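You operate a simulated robot arm through the tools that you are given. There is no shell and no other tool. Be economical: measure what you need, move in short steps, check, and stop when the job is done.

Carry out the task below with a simulated robot arm. There is one attempt and no reset: what you move stays moved.

## Task
Fetch the blue board and set it on top of the white panel. Then stack the green weight from the top of the wooden bench with blue legs on top of the grey weight. Then push the lid of the cream box shut. The order counts.

It is judged by the outcome, as a careful person would: the job done as asked, and still so three seconds after it is handed in. It fails if anything else is knocked over, pushed out of place, dropped, spilled or broken. A push-on lid holds only when it is set on centred and level and pressed home; a screw cap is set on level and turned clockwise until tight.

## Robot
A 6-joint arm with a two-finger gripper, fixed in place. Base frame: the origin is at the foot of the arm, x ahead of it, y to its left, z up; the work surface is at about z = 0.86. Units: m, degrees, N and s.
With the tool pointing down near the work surface it reaches from about 0.4 to 0.84 m from the base axis. Its first joint turns from -166.0 to 166.0 degrees. Payload 1.66 kg.
The TCP is the grasp point between the finger pads, 0.016 m short of the fingertips. In the tool frame z runs along the fingers and y along their closing line. Largest opening 0.111 m; the body of the gripper starts 0.104 m behind the TCP.
Orientation is told as [roll, pitch, yaw] about the base's x, y, z axes, in that order, counted from this pose: with the fingers straight down and closing along the base's y, the tool's x points along the base's -x, its y along +y and its z along -z.

## Interface
- The arm moves only by the tool play_rows. Its argument "plan" is text: rows parted by semicolons, each of 7 numbers parted by spaces: the shift along the tool's x, y, z in mm, then the turn, a rotation vector about the tool's x, y, z in degrees, then the finger opening in mm, from 0 to 111. In form: dx dy dz wx wy wz grip; .... A call has 1 to 20 rows; each row is the pose to reach, as a shift and turn from the pose commanded when the call began, along the tool's axes at that moment. A row lasts 0.2 s, in which the tool goes at most 0.05 m and 8.6 degrees; a call with a longer step from one row to the next is refused whole, and so is a gripper value outside its range. Where a pose cannot be reached the arm comes as near as it can. A force on the tool above 40 N (or 10 N above the force at the start of the call, whichever is more), or a blocked arm, ends the call early, and 0.2 s more pass. The fingers move at their own pace and stop on an object; they squeeze with about 24 N. The grip force told is the motor's: it shows also when the fingers shut on nothing. Time passes only in rows, and 0.2 s behind the last, so rows that repeat a pose let the fingers close. The reply holds the time, the measured pose of the TCP, the force on the tool along the base axes, the opening and the grip force, in the units named above and with some noise, with the torque about the TCP (base axes, N m) and any sound that the robot's microphone picked up, and new pictures: "views" is both (left out), scene, wrist or none.
- Cameras (640 x 400 px; columns grow to the right, rows downward): "scene" is fixed at [0.2307, -0.4862, 1.5917]; the picture's right is [0.71, -0.71, 0.00], its down [-0.65, -0.65, -0.38] and it looks along [0.27, 0.27, -0.92] (base axes); focal length 330 px, centre (320, 200). "wrist" rides on the gripper at [0.07, 0.014, -0.143] in the tool frame; the picture's right is [-0.19, 0.98, 0.00], its down [-0.87, -0.17, -0.47] and it looks along [-0.46, -0.09, 0.88] (tool axes); focal length 230 px, centre (320, 200). There is no depth. A picture from a camera that has moved, and an enlarged one, comes with that camera's place and axes in the base frame and with its lens. The place of the scene camera against the robot may be out by one fixed shift of up to 0.025 m in any direction.
- lift_body(by): slides the trunk up (or, below 0, down) by that many m; the arm rides with it, the base frame stays. It gives what a move gives, with no picture.
- enlarge(camera, box): a new picture of the part [left, top, right, bottom] of that camera's present view, enlarged. The clock stands still meanwhile.
- finish_job(): hands the job in; it is judged then, once.

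Go step by step. Nothing tells you positions but the pictures and the camera data: compare them with the known pose of the tool, close in by small moves and look again before you grip or let go. The budget is 120 turns and 200 pictures, counting those below and the enlarged ones. Unless the task says otherwise, let go and move clear before handing in, and close with one line.

The tools are called as name(argument=value, ...) on one line, values as JSON. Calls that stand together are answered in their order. play_rows: Moves the arm, as the interface text tells. Its arguments: {"type":"object","properties":{"plan":{"type":"string"},"views":{"type":"string","enum":["both","scene","wrist","none"]}},"required":["plan"]} The other tools are called the same way: lift_body (by) slides the trunk up or down; enlarge (camera, box) takes an enlarged picture of a part of a camera's view; finish_job () hands the job in.

At the start:

```text
time_s: 0.0
position: [0.4552, -0.1877, 1.1039]
tcp_rot: [0.1, 0.1, 0.0]
ft_force: [0.5, 0.5, -0.6]
wrist_torque: [-0.02, 0.0, 0.02]
gripper_width: 0.111
gripper_force: 0.0
trunk travel left (down, up): [-0.175, 0.415]
```

scene: 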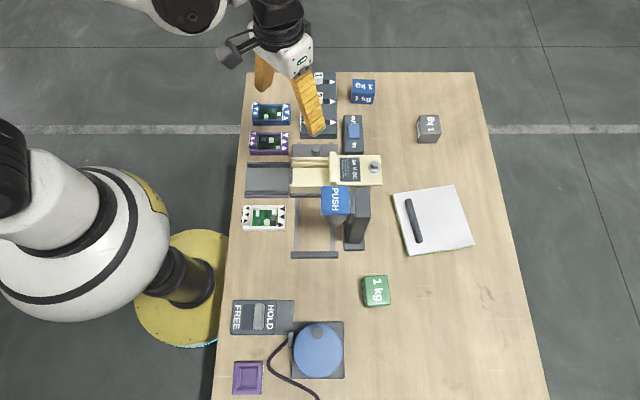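
wrist: 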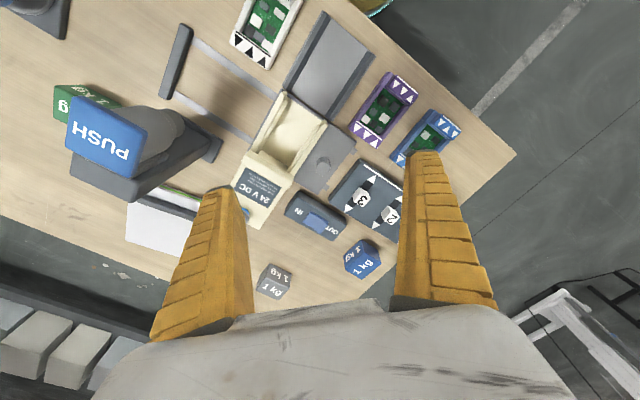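

I see a bench with coloured circuit boards, a white panel with a handle, weights, and a cream box with something beside it. I'll enlarge parts to identify them.

enlarge(camera="scene", box=[230, 60, 400, 166])

enlarge(camera="scene", box=[230, 130, 400, 270])

enlarge(camera="scene", box=[340, 100, 500, 320])

enlarge(camera="wrist", box=[200, 0, 500, 300])

```text
3.76 times, centred on (315, 113) of scene
camera zoom: at [0.2307, -0.4862, 1.5917], right [0.71, -0.71, 0.0], down [-0.65, -0.65, -0.38], along [0.27, 0.27, -0.92], focal length 1243 px, centre (339, 528)
```

zoom: 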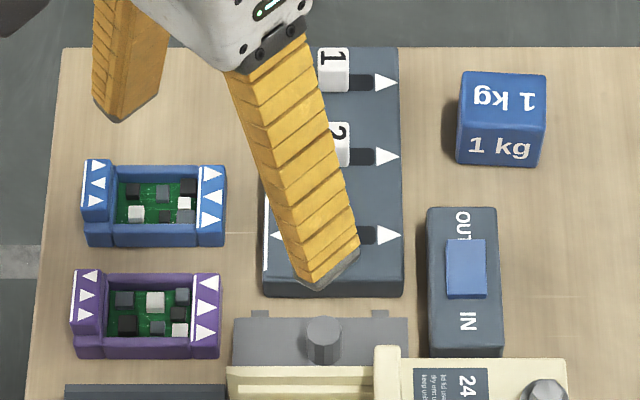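

```text
2.86 times, centred on (315, 200) of scene
camera zoom: at [0.2307, -0.4862, 1.5917], right [0.71, -0.71, 0.0], down [-0.65, -0.65, -0.38], along [0.27, 0.27, -0.92], focal length 943 px, centre (334, 200)
```

zoom: 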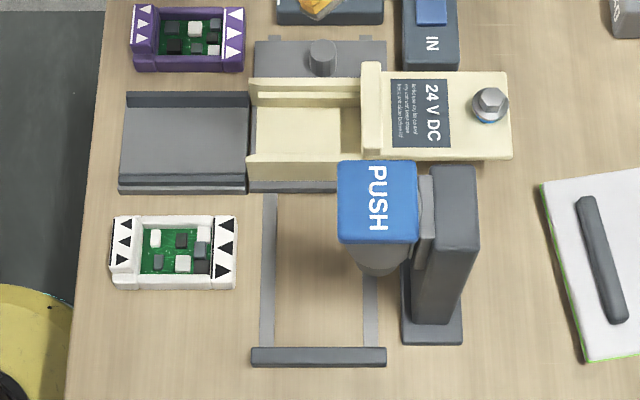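

```text
1.82 times, centred on (420, 210) of scene
camera zoom: at [0.2307, -0.4862, 1.5917], right [0.71, -0.71, 0.0], down [-0.65, -0.65, -0.38], along [0.27, 0.27, -0.92], focal length 600 px, centre (138, 182)
```

zoom: 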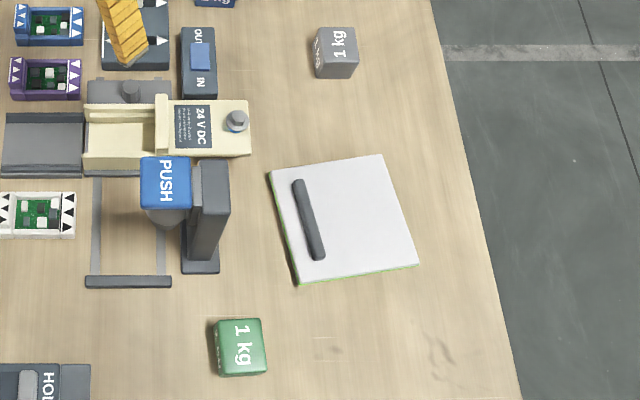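

```text
1.33 times, centred on (350, 150) of wrist
camera zoom: at [0.3847, -0.1731, 1.2474], right [0.19, 0.98, 0.0], down [0.87, -0.17, 0.47], along [0.46, -0.09, -0.88], focal length 307 px, centre (280, 267)
```

zoom: 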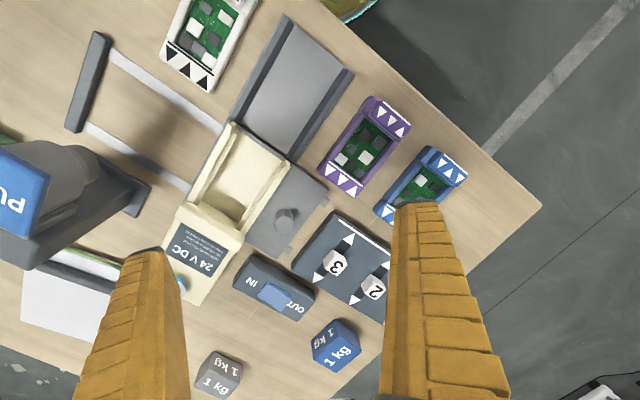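

The blue board carrier is near (0.52, -0.01), the white panel with its handle near (0.59, -0.49), the green weight near (0.37, -0.50) and the grey weight near (0.76, -0.33). I'll move above the blue board first and turn the tool so it closes across the short side.

play_rows(plan="-11 29 0 0 0 7.5 111; -22 58 0 0 0 15 111; -33 87 0 0 0 22.5 111; -44 116 0 0 0 30 111; -55 145 0 0 0 37.5 111; -66 174 0 0 0 45 111; -66 174 0 0 0 45 111")

```text
time_s: 1.6
position: [0.5204, -0.0153, 1.1049]
tcp_rot: [0.0, 0.0, -45.1]
ft_force: [-0.6, 0.1, 0.8]
wrist_torque: [-0.05, -0.01, -0.02]
gripper_width: 0.1109
gripper_force: 0.0
trunk travel left (down, up): [-0.175, 0.415]
camera wrist: at [0.4814, 0.0451, 1.2472], right [0.83, 0.56, 0.0], down [0.49, -0.73, 0.47], along [0.26, -0.39, -0.88], focal length 230 px, centre (320, 200)
```

scene: 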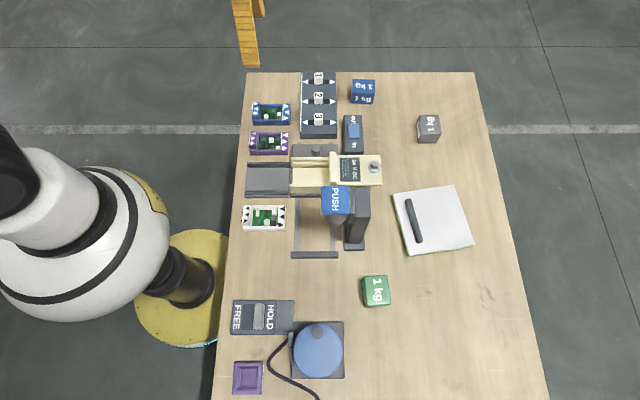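
wrist: 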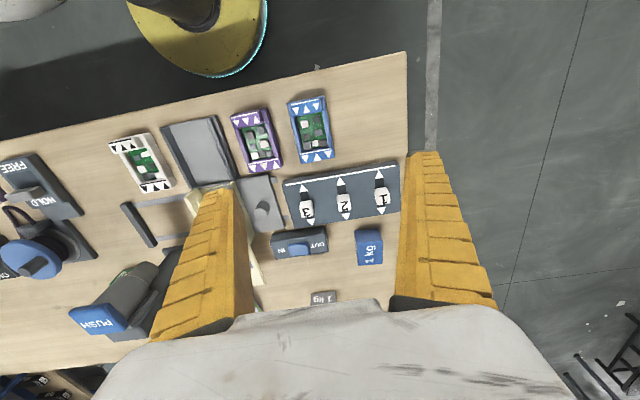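

The board is almost under the TCP. I'll enlarge to measure its centre and angle.

enlarge(camera="wrist", box=[220, 80, 380, 180])

enlarge(camera="scene", box=[240, 90, 320, 140])

enlarge(camera="scene", box=[320, 140, 400, 190])

```text
4.00 times, centred on (300, 130) of wrist
camera zoom: at [0.4814, 0.0451, 1.2472], right [0.83, 0.56, 0.0], down [0.49, -0.73, 0.47], along [0.26, -0.39, -0.88], focal length 920 px, centre (400, 480)
```

zoom: 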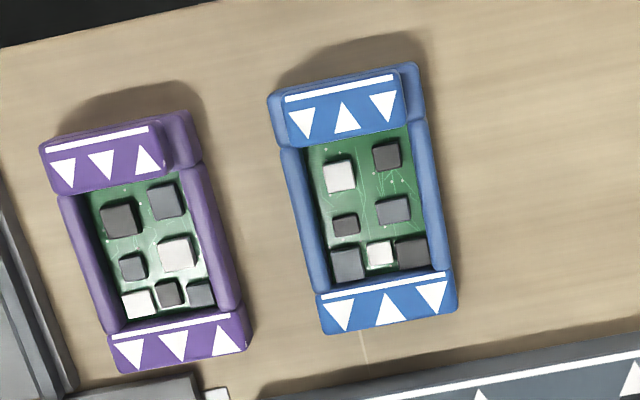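

```text
8.00 times, centred on (280, 115) of scene
camera zoom: at [0.2307, -0.4862, 1.5917], right [0.71, -0.71, 0.0], down [-0.65, -0.65, -0.38], along [0.27, 0.27, -0.92], focal length 2641 px, centre (640, 880)
```

zoom: 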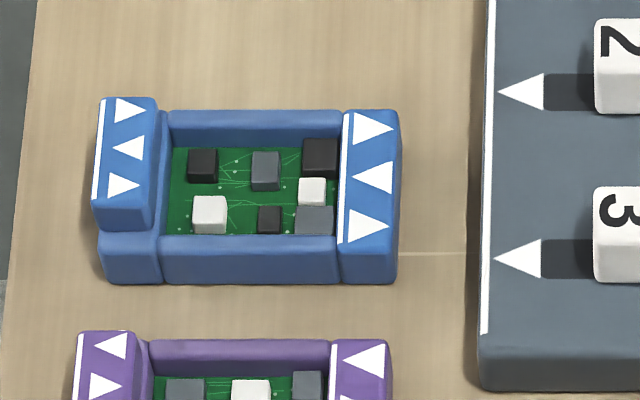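

```text
8.00 times, centred on (360, 165) of scene
camera zoom: at [0.2307, -0.4862, 1.5917], right [0.71, -0.71, 0.0], down [-0.65, -0.65, -0.38], along [0.27, 0.27, -0.92], focal length 2641 px, centre (0, 480)
```

zoom: 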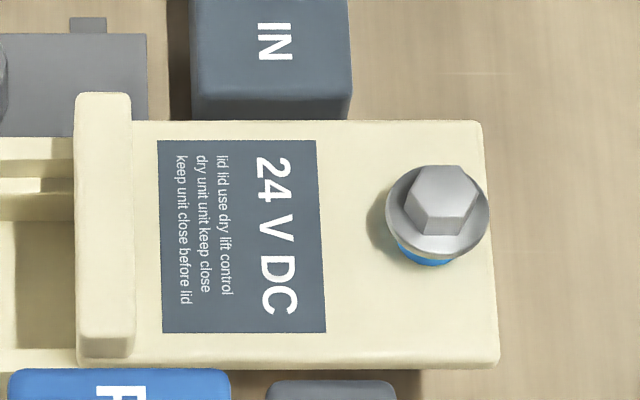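

Board centre is about (0.510, -0.022), aligned at -45°. I'll shift 12 mm across, narrow the opening to 80 to clear the purple board, and descend partway to check.

play_rows(plan="2 -12 30 0 0 0 80; 2 -12 70 0 0 0 80; 2 -12 110 0 0 0 80; 2 -12 150 0 0 0 80; 2 -12 165 0 0 0 80; 2 -12 165 0 0 0 80")

```text
time_s: 3.0
position: [0.5105, -0.0191, 0.9374]
tcp_rot: [0.0, 0.0, -45.0]
ft_force: [0.6, 0.5, 0.1]
wrist_torque: [-0.03, 0.01, 0.0]
gripper_width: 0.0813
gripper_force: 1.0
trunk travel left (down, up): [-0.175, 0.415]
camera wrist: at [0.4701, 0.0391, 1.0819], right [0.83, 0.56, 0.0], down [0.49, -0.73, 0.47], along [0.26, -0.39, -0.88], focal length 230 px, centre (320, 200)
```

scene: 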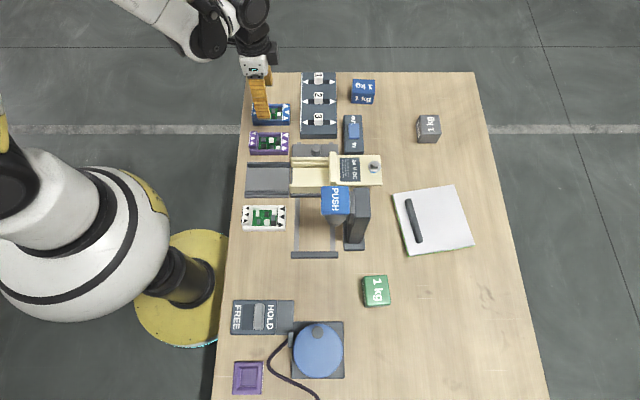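
wrist: 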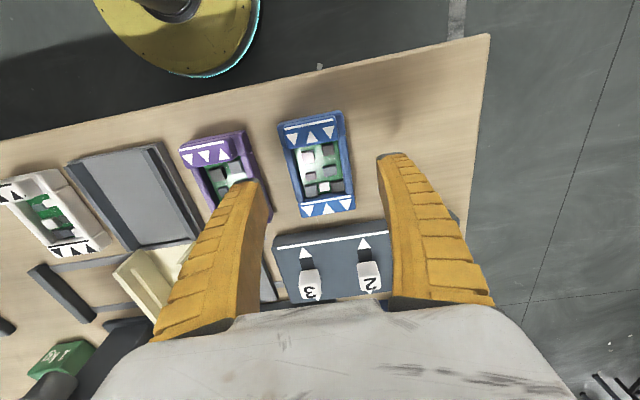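

The TCP lines up with the board centre. Descending and closing.

play_rows(plan="0 -1 20 0 0 0 80; 0 -1 40 0 0 0 80; 0 -1 56 0 0 0 80; 0 -1 56 0 0 0 80; 0 -1 56 0 0 0 40; 0 -1 56 0 0 0 40; 0 -1 56 0 0 0 40")

```text
time_s: 4.6
position: [0.5096, -0.0199, 0.8834]
tcp_rot: [0.0, 0.0, -45.0]
ft_force: [-0.6, 0.2, 7.4]
wrist_torque: [0.02, 0.03, -0.01]
gripper_width: 0.0557
gripper_force: 24.3
trunk travel left (down, up): [-0.175, 0.415]
camera wrist: at [0.4693, 0.0382, 1.0261], right [0.83, 0.56, 0.0], down [0.49, -0.73, 0.47], along [0.26, -0.39, -0.88], focal length 230 px, centre (320, 200)
```

scene: 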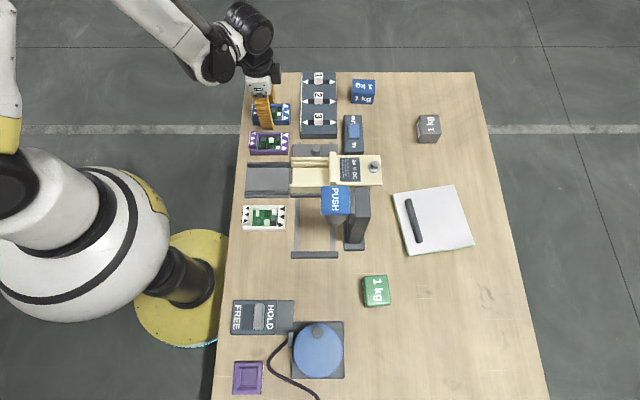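
wrist: 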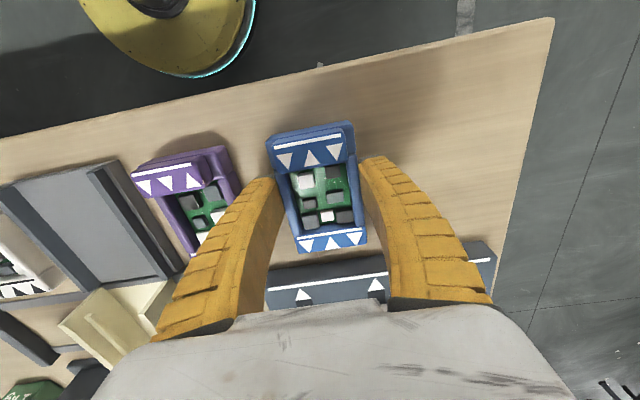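

The board is gripped at 56 mm. I'll lift it and check the hold before carrying it across.

play_rows(plan="0 0 -20 0 0 0 40; 0 0 -60 0 0 0 40; 0 0 -105 0 0 0 40; 0 0 -150 0 0 0 40; 0 0 -195 0 0 0 40; 0 0 -240 0 0 0 40; 0 0 -267 0 0 0 40; 0 0 -267 0 0 0 40", views="wrist")

```text
time_s: 6.4
position: [0.5115, -0.0232, 1.1509]
tcp_rot: [-0.1, 0.0, -45.0]
ft_force: [-0.2, -0.1, -1.5]
wrist_torque: [0.01, 0.02, 0.03]
gripper_width: 0.0546
gripper_force: 24.5
trunk travel left (down, up): [-0.175, 0.415]
camera wrist: at [0.4713, 0.0373, 1.2936], right [0.83, 0.56, 0.0], down [0.49, -0.73, 0.47], along [0.26, -0.39, -0.88], focal length 230 px, centre (320, 200)
```

wrist: 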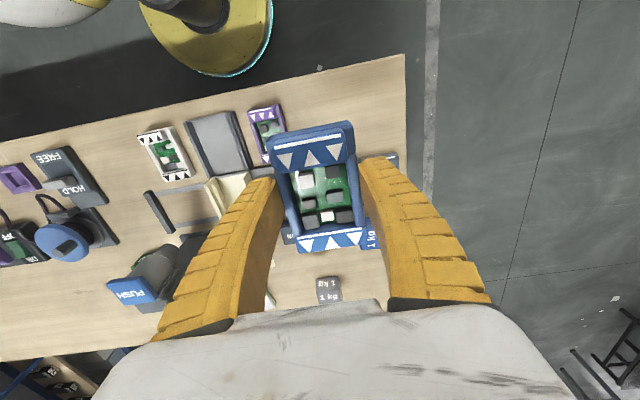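

The board is held. I'll look at the left side of this view for other benches and green objects.

enlarge(camera="wrist", box=[0, 140, 160, 400])

play_rows(plan="-35 -24 0 0 0 6.7 40; -70 -48 0 0 0 13.4 40; -104 -71 0 0 0 20.2 40; -139 -95 0 0 0 26.9 40; -173 -119 0 0 0 33.6 40; -208 -143 0 0 0 40.3 40; -243 -167 0 0 0 47 40; -277 -190 0 0 0 53.8 40; -312 -214 0 0 0 60.5 40; -347 -238 0 0 0 67.2 40; -381 -262 0 0 0 74 40; -416 -285 0 0 0 80.7 40; -416 -285 0 0 0 80.7 40")

```text
1.54 times, centred on (80, 270) of wrist
camera zoom: at [0.4713, 0.0373, 1.2936], right [0.83, 0.56, 0.0], down [0.49, -0.73, 0.47], along [0.26, -0.39, -0.88], focal length 354 px, centre (689, 92)
```

zoom: 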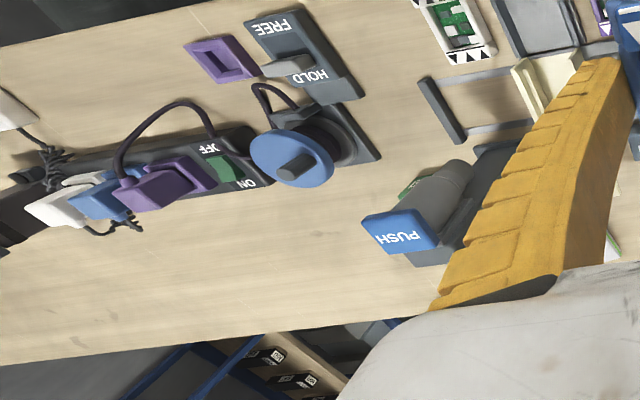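

```text
time_s: 9.2
position: [0.6028, -0.5171, 1.1533]
tcp_rot: [0.0, -0.1, -125.6]
ft_force: [0.0, 0.6, -1.6]
wrist_torque: [0.02, -0.01, 0.0]
gripper_width: 0.0546
gripper_force: 24.1
trunk travel left (down, up): [-0.175, 0.415]
camera wrist: at [0.6545, -0.4678, 1.2958], right [0.69, -0.73, 0.0], down [-0.64, -0.6, 0.47], along [-0.34, -0.32, -0.88], focal length 230 px, centre (320, 200)
```

scene: 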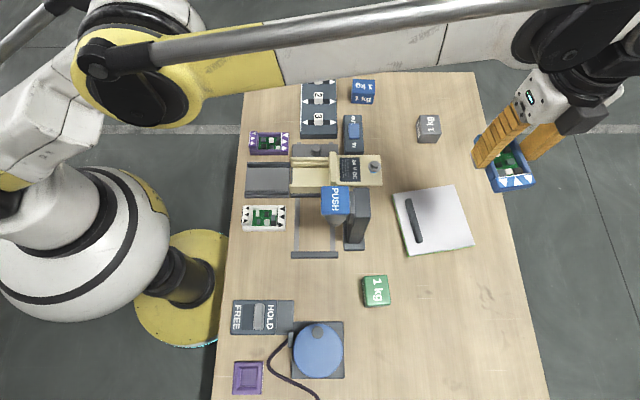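
wrist: 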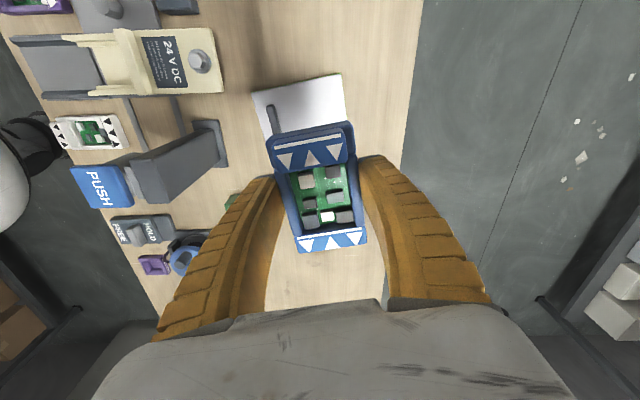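

The panel centre works out at about (0.576, -0.502) from both views, with the free area around (0.594, -0.515). I'll descend partway and check clearance from the handle.

play_rows(plan="-3 -8 40 0 0 -0.5 40; -3 -8 85 0 0 -0.5 40; -3 -8 130 0 0 -0.5 40; -3 -8 175 0 0 -0.5 40; -3 -8 215 0 0 -0.5 40; -3 -8 215 0 0 -0.5 40")

enlarge(camera="scene", box=[370, 140, 530, 280])

```text
time_s: 10.6
position: [0.5957, -0.5126, 0.9358]
tcp_rot: [-0.1, 0.1, -125.2]
ft_force: [-0.1, 0.3, -1.7]
wrist_torque: [0.05, 0.0, 0.01]
gripper_width: 0.0548
gripper_force: 23.6
trunk travel left (down, up): [-0.175, 0.415]
camera wrist: at [0.6466, -0.4638, 1.0785], right [0.69, -0.72, 0.0], down [-0.64, -0.61, 0.47], along [-0.34, -0.33, -0.88], focal length 230 px, centre (320, 200)
```

scene: 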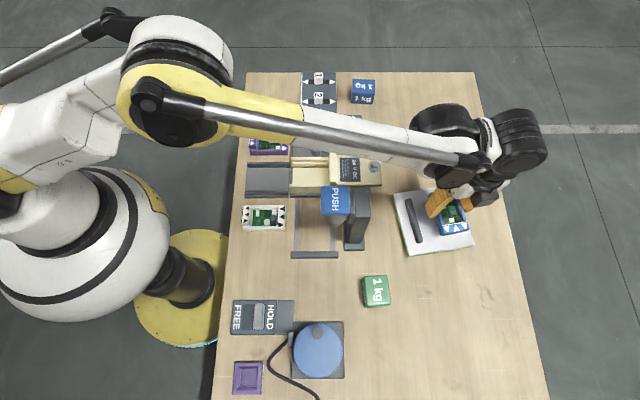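
wrist: 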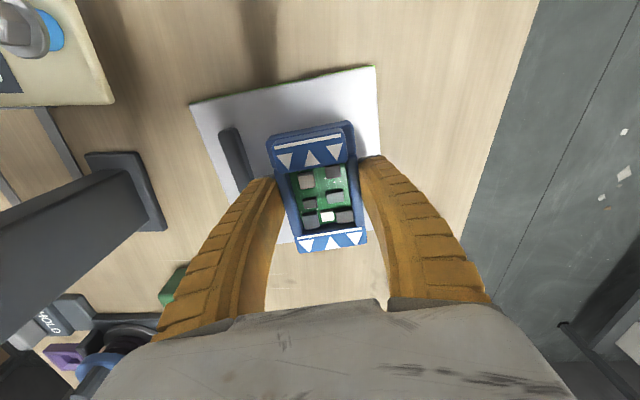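

```text
2.86 times, centred on (450, 210) of scene
camera zoom: at [0.2307, -0.4862, 1.5917], right [0.71, -0.71, 0.0], down [-0.65, -0.65, -0.38], along [0.27, 0.27, -0.92], focal length 943 px, centre (-51, 171)
```

zoom: 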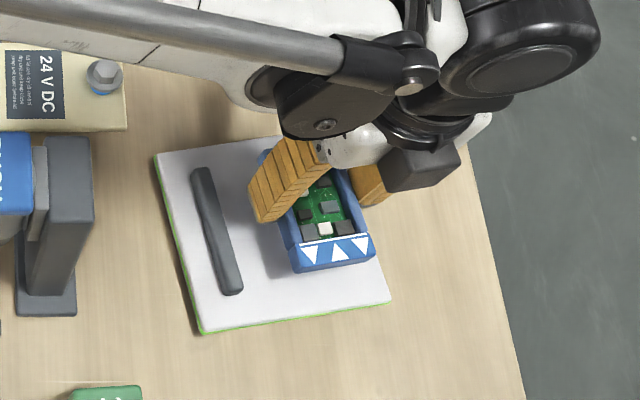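

Panel corners confirm the board is centred on the free area. Lowering gently.

play_rows(plan="0 0 15 0 0 0 40; 0 0 28 0 0 0 40; 0 0 34 0 0 0 40; 0 0 37 0 0 0 40; 0 0 37 0 0 0 40", views="wrist")

```text
time_s: 11.8
position: [0.5945, -0.5142, 0.8994]
tcp_rot: [0.0, -0.1, -125.2]
ft_force: [2.7, 0.8, 13.7]
wrist_torque: [-0.01, -0.04, 0.07]
gripper_width: 0.0564
gripper_force: 24.1
trunk travel left (down, up): [-0.175, 0.415]
camera wrist: at [0.6454, -0.464, 1.0422], right [0.69, -0.72, 0.0], down [-0.64, -0.61, 0.47], along [-0.34, -0.33, -0.88], focal length 230 px, centre (320, 200)
```

wrist: 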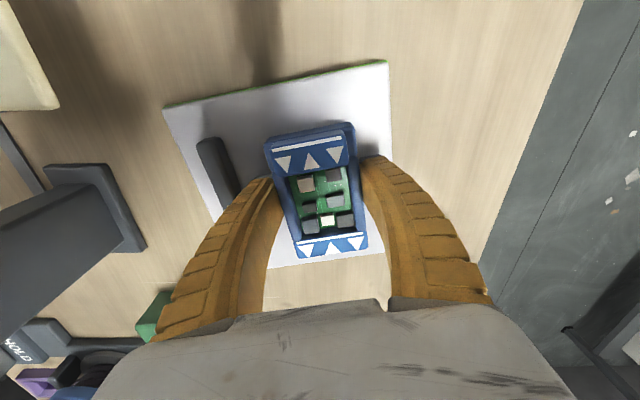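

Contact made; opening a little and rising.

play_rows(plan="0 0 -1 0 0 0 74; 0 0 -1 0 0 0 74; 0 0 -1 0 0 0 74; 0 0 -25 0 0 0 74; 0 0 -65 0 0 0 74; 0 0 -110 0 0 0 74; 0 0 -155 0 0 0 74; 0 0 -200 0 0 0 74; 0 0 -200 0 0 0 74")

```text
time_s: 13.8
position: [0.5954, -0.5128, 1.0994]
tcp_rot: [0.0, 0.1, -125.3]
ft_force: [0.2, -0.8, 1.1]
wrist_torque: [0.02, -0.03, -0.01]
gripper_width: 0.0757
gripper_force: 0.8
trunk travel left (down, up): [-0.175, 0.415]
camera wrist: at [0.6456, -0.4639, 1.2424], right [0.69, -0.72, 0.0], down [-0.64, -0.61, 0.47], along [-0.34, -0.33, -0.88], focal length 230 px, centre (320, 200)
```

scene: 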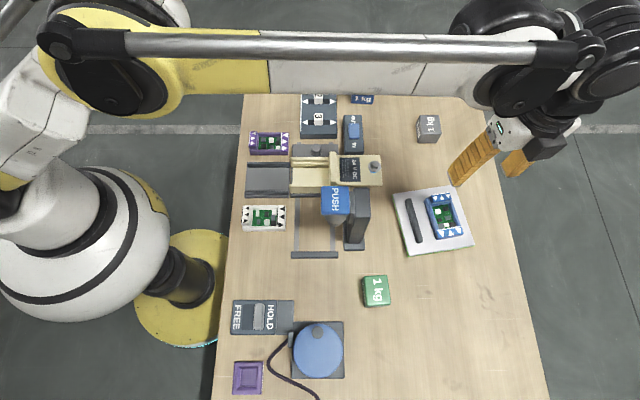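
wrist: 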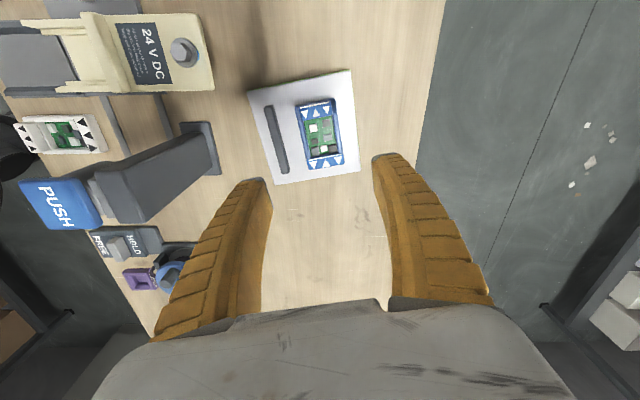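

The board is sitting level on the white panel. Next I'll move above the green weight near (0.36, -0.51) at a safe height.

play_rows(plan="-22 -32 -10 0 0 1.7 90; -45 -65 -10 0 0 3.3 90; -67 -97 -10 0 0 5 90; -89 -129 -10 0 0 6.7 90; -111 -161 -10 0 0 8.3 90; -133 -193 -10 0 0 9.7 90; -133 -193 -10 0 0 9.7 90")

enlarge(camera="wrist", box=[240, 70, 400, 200])

```text
time_s: 15.4
position: [0.3593, -0.5142, 1.1103]
tcp_rot: [0.1, 0.0, -134.9]
ft_force: [0.0, 0.2, 0.4]
wrist_torque: [-0.01, 0.0, 0.0]
gripper_width: 0.091
gripper_force: 0.4
trunk travel left (down, up): [-0.175, 0.415]
camera wrist: at [0.4181, -0.4733, 1.2524], right [0.56, -0.83, 0.0], down [-0.73, -0.5, 0.47], along [-0.39, -0.26, -0.88], focal length 230 px, centre (320, 200)
```

scene: 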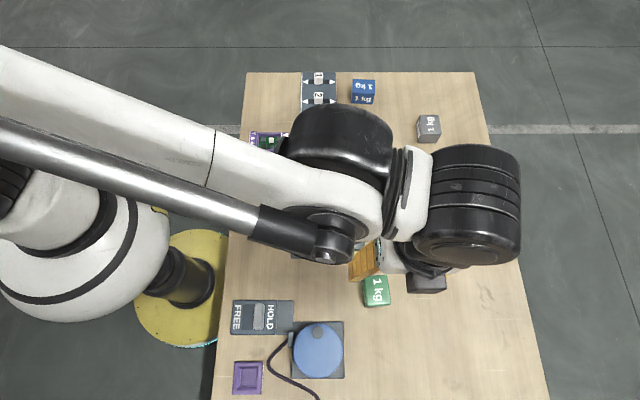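
wrist: 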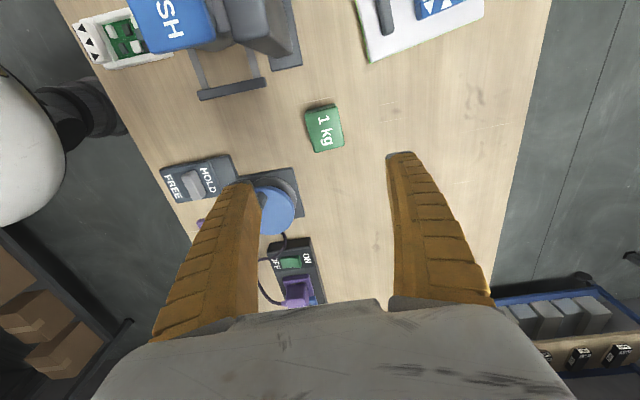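

```text
3.08 times, centred on (320, 135) of wrist
camera zoom: at [0.4181, -0.4733, 1.2524], right [0.56, -0.83, 0.0], down [-0.73, -0.5, 0.47], along [-0.39, -0.26, -0.88], focal length 708 px, centre (320, 400)
```

zoom: 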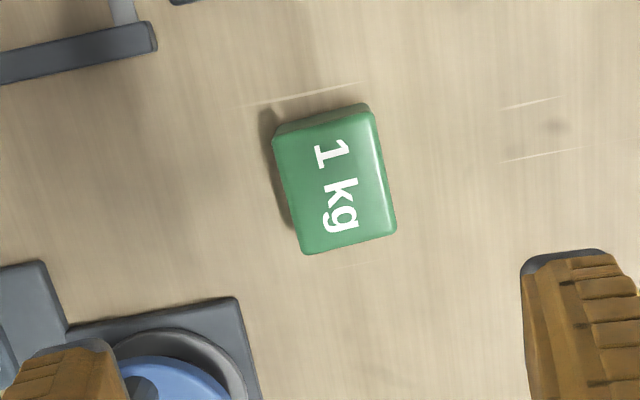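

The green weight is at about (0.368, -0.515), aligned with the tool. Descending partway and checking that the wrist clears the press (its top is at about z 1.05).

play_rows(plan="5 7 30 0 0 0 90; 5 7 60 0 0 0 90; 5 7 90 0 0 0 90; 5 7 120 0 0 0 90; 5 7 145 0 0 0 90; 5 7 145 0 0 0 90")

enlarge(camera="scene", box=[240, 80, 540, 320])

```text
time_s: 16.8
position: [0.3691, -0.5125, 0.9647]
tcp_rot: [-0.1, 0.0, -134.9]
ft_force: [0.2, -0.1, -0.8]
wrist_torque: [0.02, 0.01, 0.01]
gripper_width: 0.0911
gripper_force: 0.9
trunk travel left (down, up): [-0.175, 0.415]
camera wrist: at [0.4275, -0.473, 1.1077], right [0.56, -0.83, 0.0], down [-0.73, -0.5, 0.47], along [-0.39, -0.27, -0.88], focal length 230 px, centre (320, 200)
```

scene: 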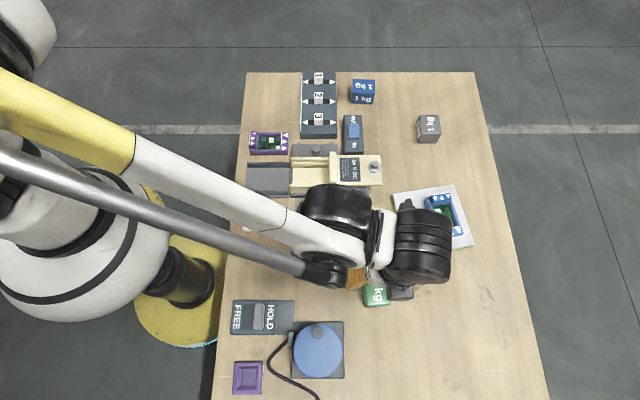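
wrist: 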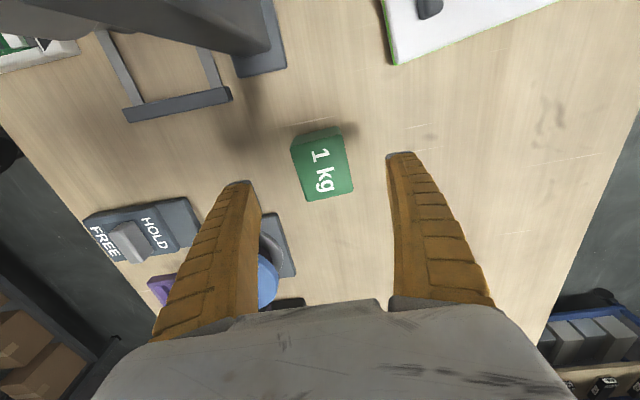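

```text
1.67 times, centred on (390, 200) of scene
camera zoom: at [0.2307, -0.4862, 1.5917], right [0.71, -0.71, 0.0], down [-0.65, -0.65, -0.38], along [0.27, 0.27, -0.92], focal length 550 px, centre (203, 200)
```

zoom: 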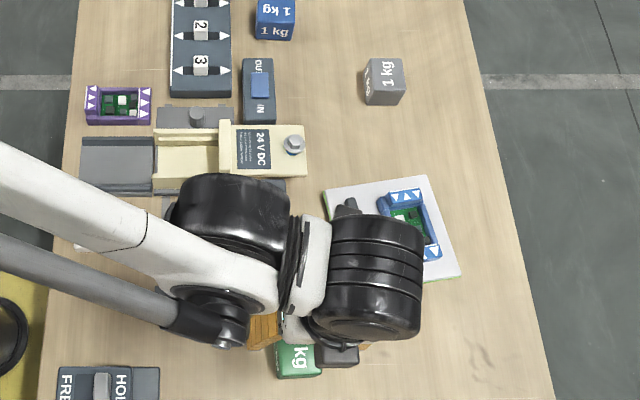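

The wrist clears the press by about 6 cm, and the weight is centred between the fingers. Descending and gripping.

play_rows(plan="0 2 25 0 0 0 90; 0 2 50 0 0 0 90; 0 2 71 0 0 0 90; 0 2 71 0 0 0 90; 0 2 71 0 0 0 30; 0 2 71 0 0 0 30; 0 2 71 0 0 0 30", views="wrist")

```text
time_s: 18.4
position: [0.3709, -0.5132, 0.8944]
tcp_rot: [0.0, 0.0, -134.9]
ft_force: [-1.5, 0.7, 6.2]
wrist_torque: [0.03, -0.02, 0.27]
gripper_width: 0.0471
gripper_force: 24.1
trunk travel left (down, up): [-0.175, 0.415]
camera wrist: at [0.429, -0.4728, 1.0366], right [0.56, -0.83, 0.0], down [-0.73, -0.5, 0.47], along [-0.39, -0.27, -0.88], focal length 230 px, centre (320, 200)
```

wrist: 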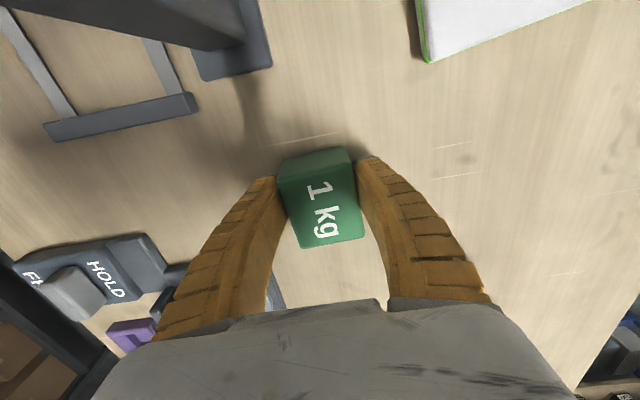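

Gripped at 47 mm. Lifting straight up.

play_rows(plan="0 0 -8 0 0 0 30; 0 0 -20 0 0 0 30; 0 0 -45 0 0 0 30; 0 0 -75 0 0 0 30; 0 0 -105 0 0 0 30; 0 0 -135 0 0 0 30; 0 0 -165 0 0 0 30; 0 0 -195 0 0 0 30; 0 0 -225 0 0 0 30; 0 0 -250 0 0 0 30; 0 0 -250 0 0 0 30", views="wrist")

```text
time_s: 20.8
position: [0.3703, -0.5139, 1.1422]
tcp_rot: [0.1, 0.0, -134.9]
ft_force: [0.6, 0.3, -8.7]
wrist_torque: [0.08, -0.08, -0.02]
gripper_width: 0.0465
gripper_force: 24.2
trunk travel left (down, up): [-0.175, 0.415]
camera wrist: at [0.4282, -0.4742, 1.2841], right [0.56, -0.83, 0.0], down [-0.73, -0.5, 0.47], along [-0.39, -0.26, -0.88], focal length 230 px, centre (320, 200)
```

wrist: 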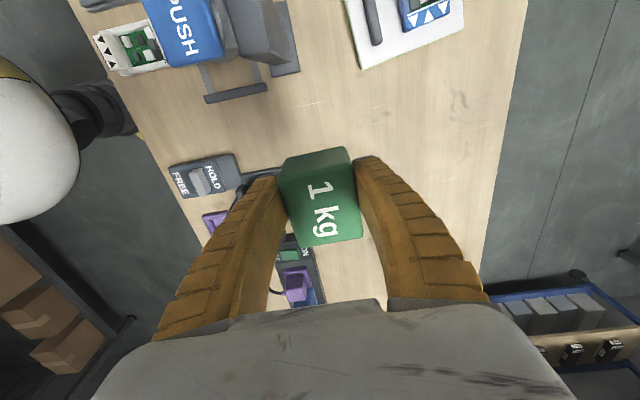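

Holding about 1 kg. Carrying it high over toward the grey weight.

play_rows(plan="20 8 -10 0 0 0 30; 50 19 -10 0 0 0 30; 85 32 -10 0 0 0 30; 120 45 -10 0 0 0 30; 155 59 -10 0 0 0 30; 190 72 -10 0 0 0 30; 225 85 -10 0 0 0 30; 260 98 -10 0 0 0 30; 295 112 -10 0 0 0 30; 330 125 -10 0 0 0 30; 360 136 -10 0 0 0 30; 378 143 -10 0 0 0 30; 384 145 -10 0 0 0 30; 384 145 -10 0 0 0 30")

enlarge(camera="wrist", box=[240, 60, 400, 200])

```text
time_s: 23.8
position: [0.7372, -0.3403, 1.1501]
tcp_rot: [-0.1, 0.0, -134.9]
ft_force: [-0.9, 0.5, -9.3]
wrist_torque: [0.04, -0.05, 0.02]
gripper_width: 0.0465
gripper_force: 23.7
out of reach, approached as far as the arm can: row 12, 13, 14
trunk travel left (down, up): [-0.175, 0.415]
camera wrist: at [0.7959, -0.3005, 1.2929], right [0.56, -0.83, 0.0], down [-0.73, -0.5, 0.47], along [-0.39, -0.27, -0.88], focal length 230 px, centre (320, 200)
```

scene: 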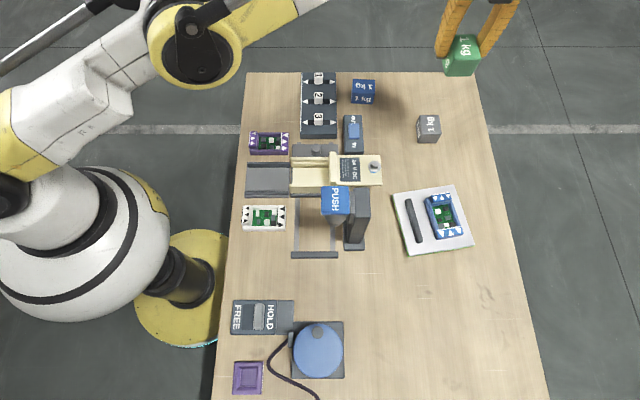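
wrist: 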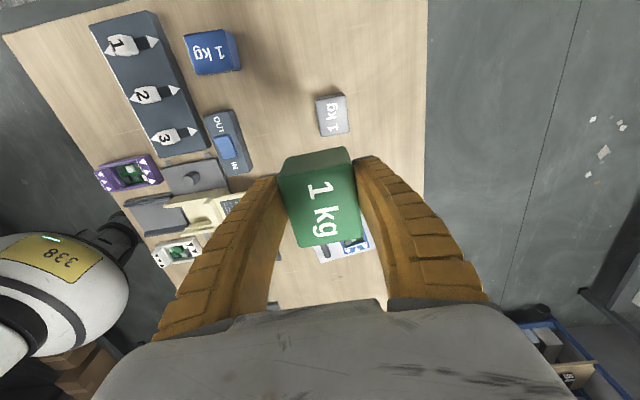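

```text
2.86 times, centred on (320, 130) of wrist
camera zoom: at [0.7959, -0.3005, 1.2929], right [0.56, -0.83, 0.0], down [-0.73, -0.5, 0.47], along [-0.39, -0.27, -0.88], focal length 657 px, centre (320, 400)
```

zoom: 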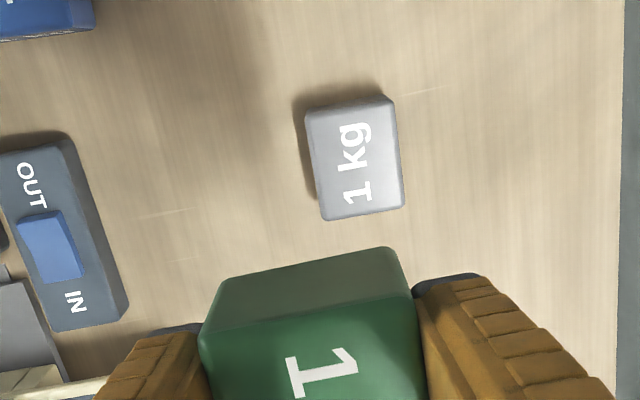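

The grey weight's centre is about (0.763, -0.348), near the reach limit. I'll descend to z≈1.0 while moving toward it and see whether it is reachable there.

play_rows(plan="0 0 30 0 0 0 30; 0 0 60 0 0 0 30; 0 0 90 0 0 0 30; 0 0 120 0 0 0 30; 8 8 145 0 0 0 30; 15 15 155 0 0 0 30; 15 15 155 0 0 0 30; 15 15 155 0 0 0 30")

enlarge(camera="scene", box=[380, 40, 500, 150])

```text
time_s: 25.6
position: [0.7579, -0.3407, 0.993]
tcp_rot: [0.0, 0.0, -134.9]
ft_force: [-0.4, 0.1, -10.7]
wrist_torque: [0.1, -0.06, 0.0]
gripper_width: 0.0462
gripper_force: 24.1
trunk travel left (down, up): [-0.175, 0.415]
camera wrist: at [0.8166, -0.3002, 1.1358], right [0.56, -0.83, 0.0], down [-0.73, -0.5, 0.47], along [-0.39, -0.26, -0.88], focal length 230 px, centre (320, 200)
```

scene: 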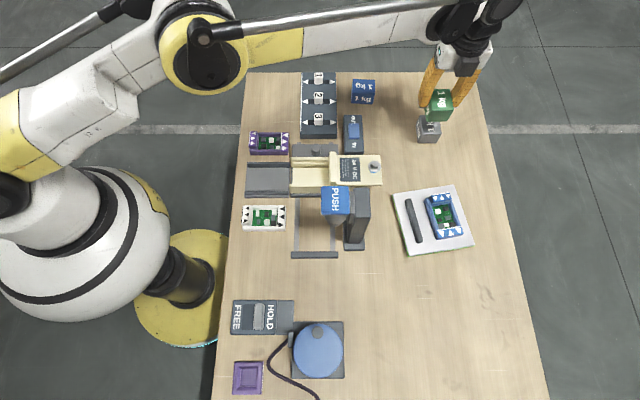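
wrist: 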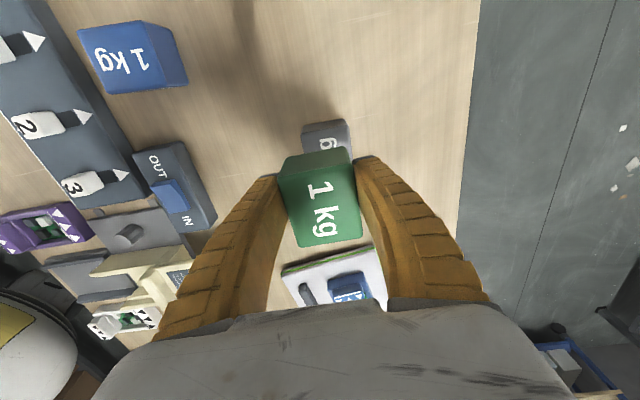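

```text
3.64 times, centred on (440, 95) of scene
camera zoom: at [0.2307, -0.4862, 1.5917], right [0.71, -0.71, 0.0], down [-0.65, -0.65, -0.38], along [0.27, 0.27, -0.92], focal length 1200 px, centre (-116, 582)
```

zoom: 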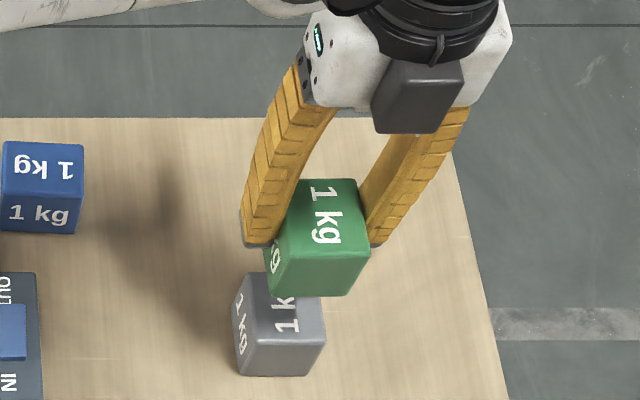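

Reached without complaint. I'll zoom the wrist view to refine the alignment of the green weight over the grey.

enlarge(camera="wrist", box=[260, 100, 380, 260])

```text
2.50 times, centred on (320, 180) of wrist
camera zoom: at [0.8166, -0.3002, 1.1358], right [0.56, -0.83, 0.0], down [-0.73, -0.5, 0.47], along [-0.39, -0.26, -0.88], focal length 575 px, centre (320, 250)
```

zoom: 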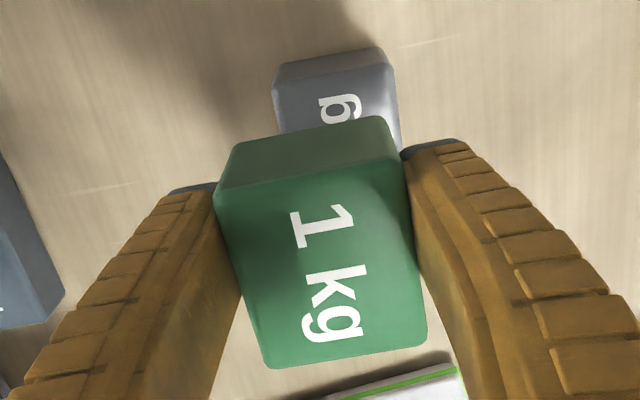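

Both measurements agree. Moving 2 mm and 8 mm and lowering to just above the grey weight.

play_rows(plan="2 8 8 0 0 0 30; 2 8 20 0 0 0 30; 2 8 32 0 0 0 30; 2 8 32 0 0 0 30")

enlarge(camera="scene", box=[380, 60, 480, 160])

enlarge(camera="wrist", box=[260, 100, 380, 260])

```text
time_s: 26.6
position: [0.7627, -0.3442, 0.9616]
tcp_rot: [0.0, 0.0, -135.0]
ft_force: [-0.5, -0.4, -9.4]
wrist_torque: [0.06, -0.07, 0.01]
gripper_width: 0.0462
gripper_force: 23.8
trunk travel left (down, up): [-0.175, 0.415]
camera wrist: at [0.8225, -0.305, 1.1052], right [0.56, -0.83, 0.0], down [-0.73, -0.5, 0.47], along [-0.39, -0.26, -0.88], focal length 230 px, centre (320, 200)
```

scene: 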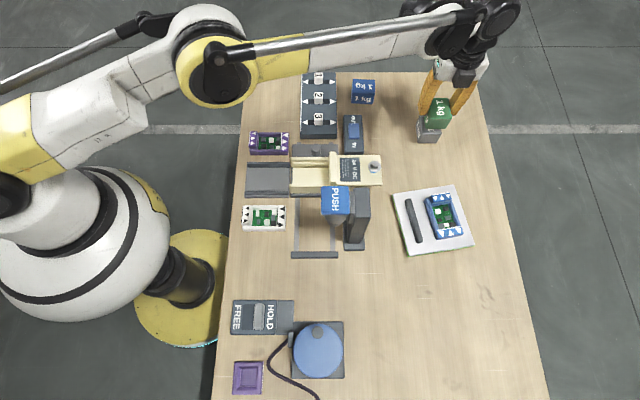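
wrist: 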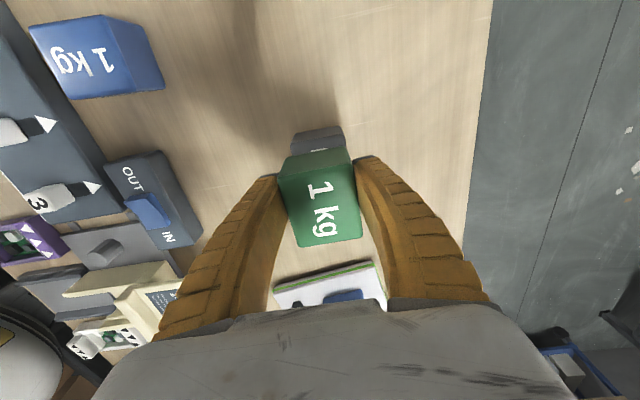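

```text
4.00 times, centred on (430, 110) of scene
camera zoom: at [0.2307, -0.4862, 1.5917], right [0.71, -0.71, 0.0], down [-0.65, -0.65, -0.38], along [0.27, 0.27, -0.92], focal length 1320 px, centre (-120, 560)
```

zoom: 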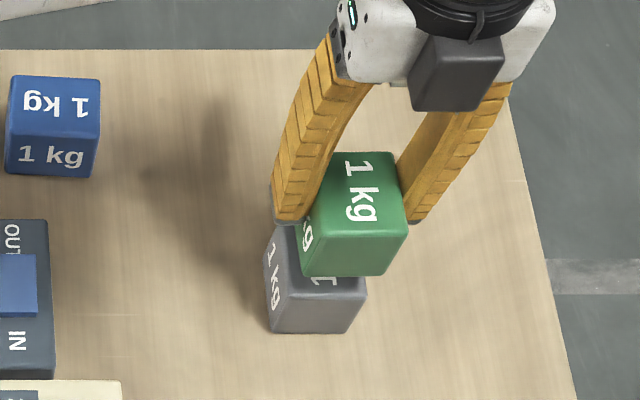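

```text
2.50 times, centred on (320, 180) of wrist
camera zoom: at [0.8225, -0.305, 1.1052], right [0.56, -0.83, 0.0], down [-0.73, -0.5, 0.47], along [-0.39, -0.26, -0.88], focal length 575 px, centre (320, 250)
```

zoom: 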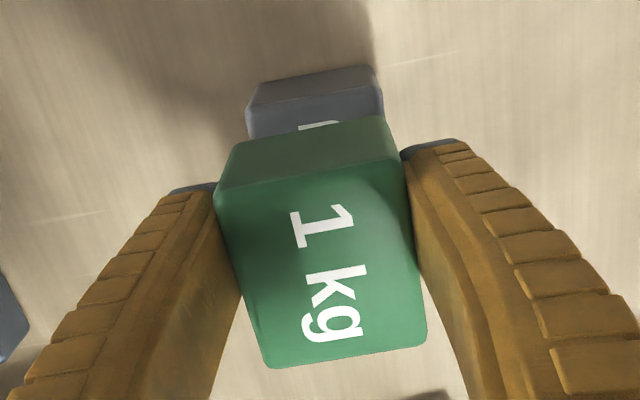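

Close now. I'll zoom more for a precise corner comparison.

enlarge(camera="scene", box=[408, 90, 456, 150])

```text
6.67 times, centred on (432, 120) of scene
camera zoom: at [0.2307, -0.4862, 1.5917], right [0.71, -0.71, 0.0], down [-0.65, -0.65, -0.38], along [0.27, 0.27, -0.92], focal length 2201 px, centre (-427, 733)
```

zoom: 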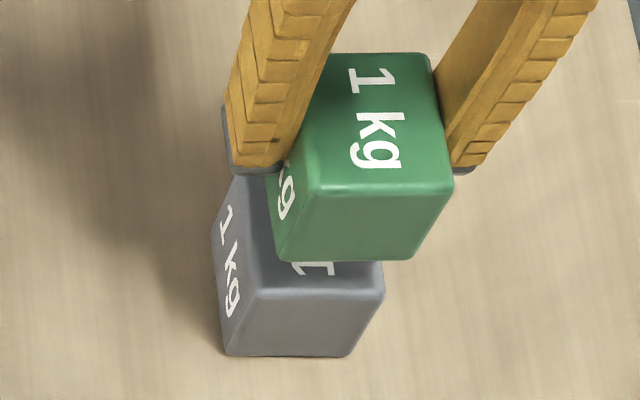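

Corner geometry from both cameras now agrees to within 2–3 mm. Lowering slowly until contact.

play_rows(plan="1 2 8 0 0 0 30; 1 2 14 0 0 0 30; 1 2 18 0 0 0 30; 1 2 18 0 0 0 30", views="none")

enlarge(camera="scene", box=[408, 90, 456, 150])

```text
time_s: 27.6
position: [0.7673, -0.3457, 0.9439]
tcp_rot: [0.1, 0.0, -134.9]
ft_force: [-0.4, -0.4, -10.3]
wrist_torque: [0.08, -0.09, 0.02]
gripper_width: 0.046
gripper_force: 24.0
trunk travel left (down, up): [-0.175, 0.415]
```

```text
6.67 times, centred on (432, 120) of scene
camera zoom: at [0.2307, -0.4862, 1.5917], right [0.71, -0.71, 0.0], down [-0.65, -0.65, -0.38], along [0.27, 0.27, -0.92], focal length 2201 px, centre (-427, 733)
```

zoom: 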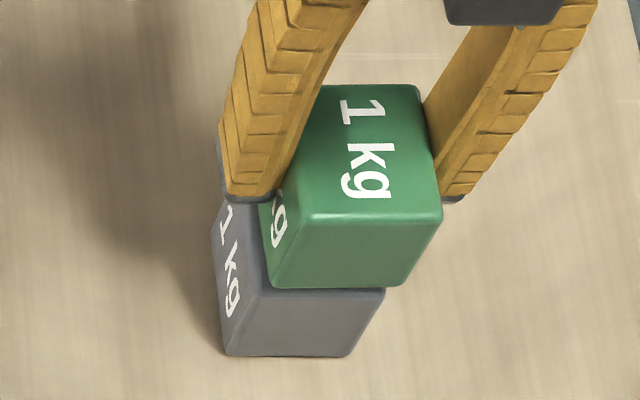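

Nearly down; nudging 2 mm back and lowering the last millimetres.

play_rows(plan="0 -2 2 0 0 0 30; 0 -2 4 0 0 0 30; 0 -2 6 0 0 0 30; 0 -2 6 0 0 0 30", views="none")

enlarge(camera="scene", box=[408, 90, 456, 150])

```text
time_s: 28.6
position: [0.766, -0.3446, 0.939]
tcp_rot: [0.0, 0.0, -134.9]
ft_force: [3.2, -2.9, 2.4]
wrist_torque: [-0.35, 0.21, 0.14]
gripper_width: 0.0462
gripper_force: 23.5
trunk travel left (down, up): [-0.175, 0.415]
```

```text
6.67 times, centred on (432, 120) of scene
camera zoom: at [0.2307, -0.4862, 1.5917], right [0.71, -0.71, 0.0], down [-0.65, -0.65, -0.38], along [0.27, 0.27, -0.92], focal length 2201 px, centre (-427, 733)
```

zoom: 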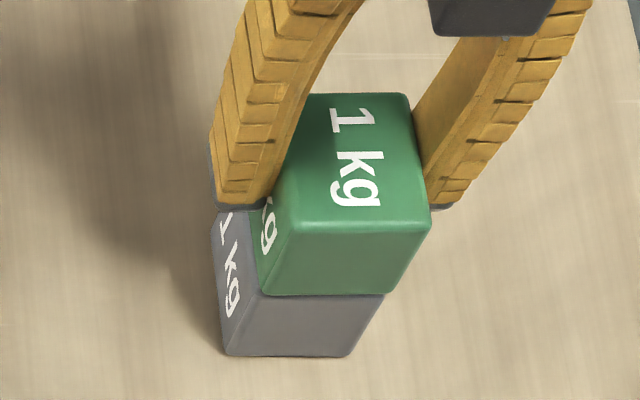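

Contact made with corners coinciding. Opening and rising.

play_rows(plan="0 0 0 0 0 0 75; 0 0 0 0 0 0 75; 0 0 0 0 0 0 75; 0 0 -20 0 0 0 75; 0 0 -50 0 0 0 75; 0 0 -90 0 0 0 75; 0 0 -130 0 0 0 75; 0 0 -130 0 0 0 75")

enlarge(camera="scene", box=[408, 90, 456, 150])

```text
time_s: 30.4
position: [0.7601, -0.3425, 1.0664]
tcp_rot: [0.1, 0.0, -134.9]
ft_force: [-0.1, 0.3, -0.7]
wrist_torque: [0.01, 0.03, 0.01]
gripper_width: 0.0765
gripper_force: 1.0
out of reach, approached as far as the arm can: row 7, 8
trunk travel left (down, up): [-0.175, 0.415]
camera wrist: at [0.8185, -0.3019, 1.2101], right [0.56, -0.83, 0.0], down [-0.73, -0.5, 0.47], along [-0.39, -0.27, -0.88], focal length 230 px, centre (320, 200)
```

scene: 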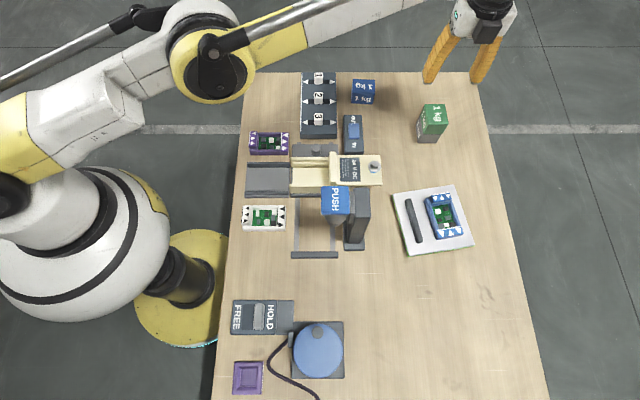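
wrist: 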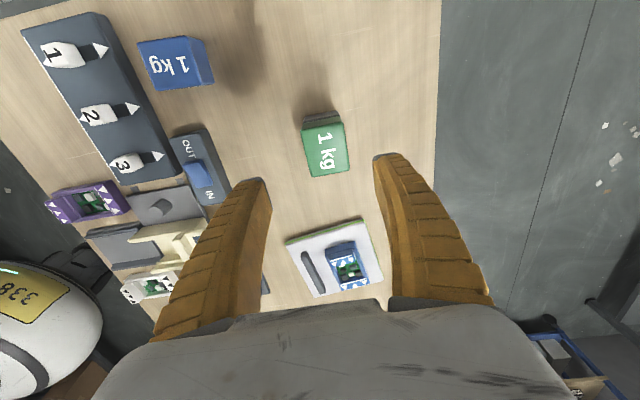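

```text
6.67 times, centred on (432, 120) of scene
camera zoom: at [0.2307, -0.4862, 1.5917], right [0.71, -0.71, 0.0], down [-0.65, -0.65, -0.38], along [0.27, 0.27, -0.92], focal length 2201 px, centre (-427, 733)
```

zoom: 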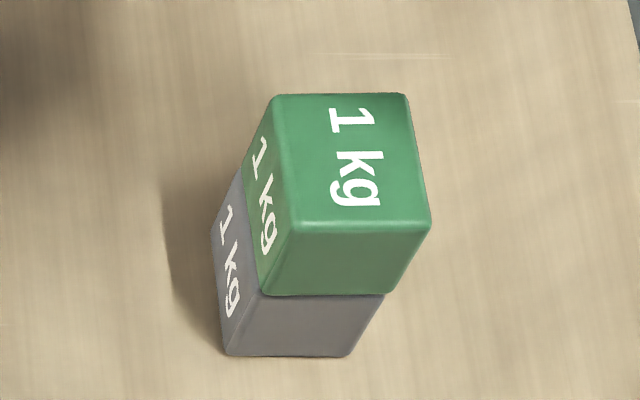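

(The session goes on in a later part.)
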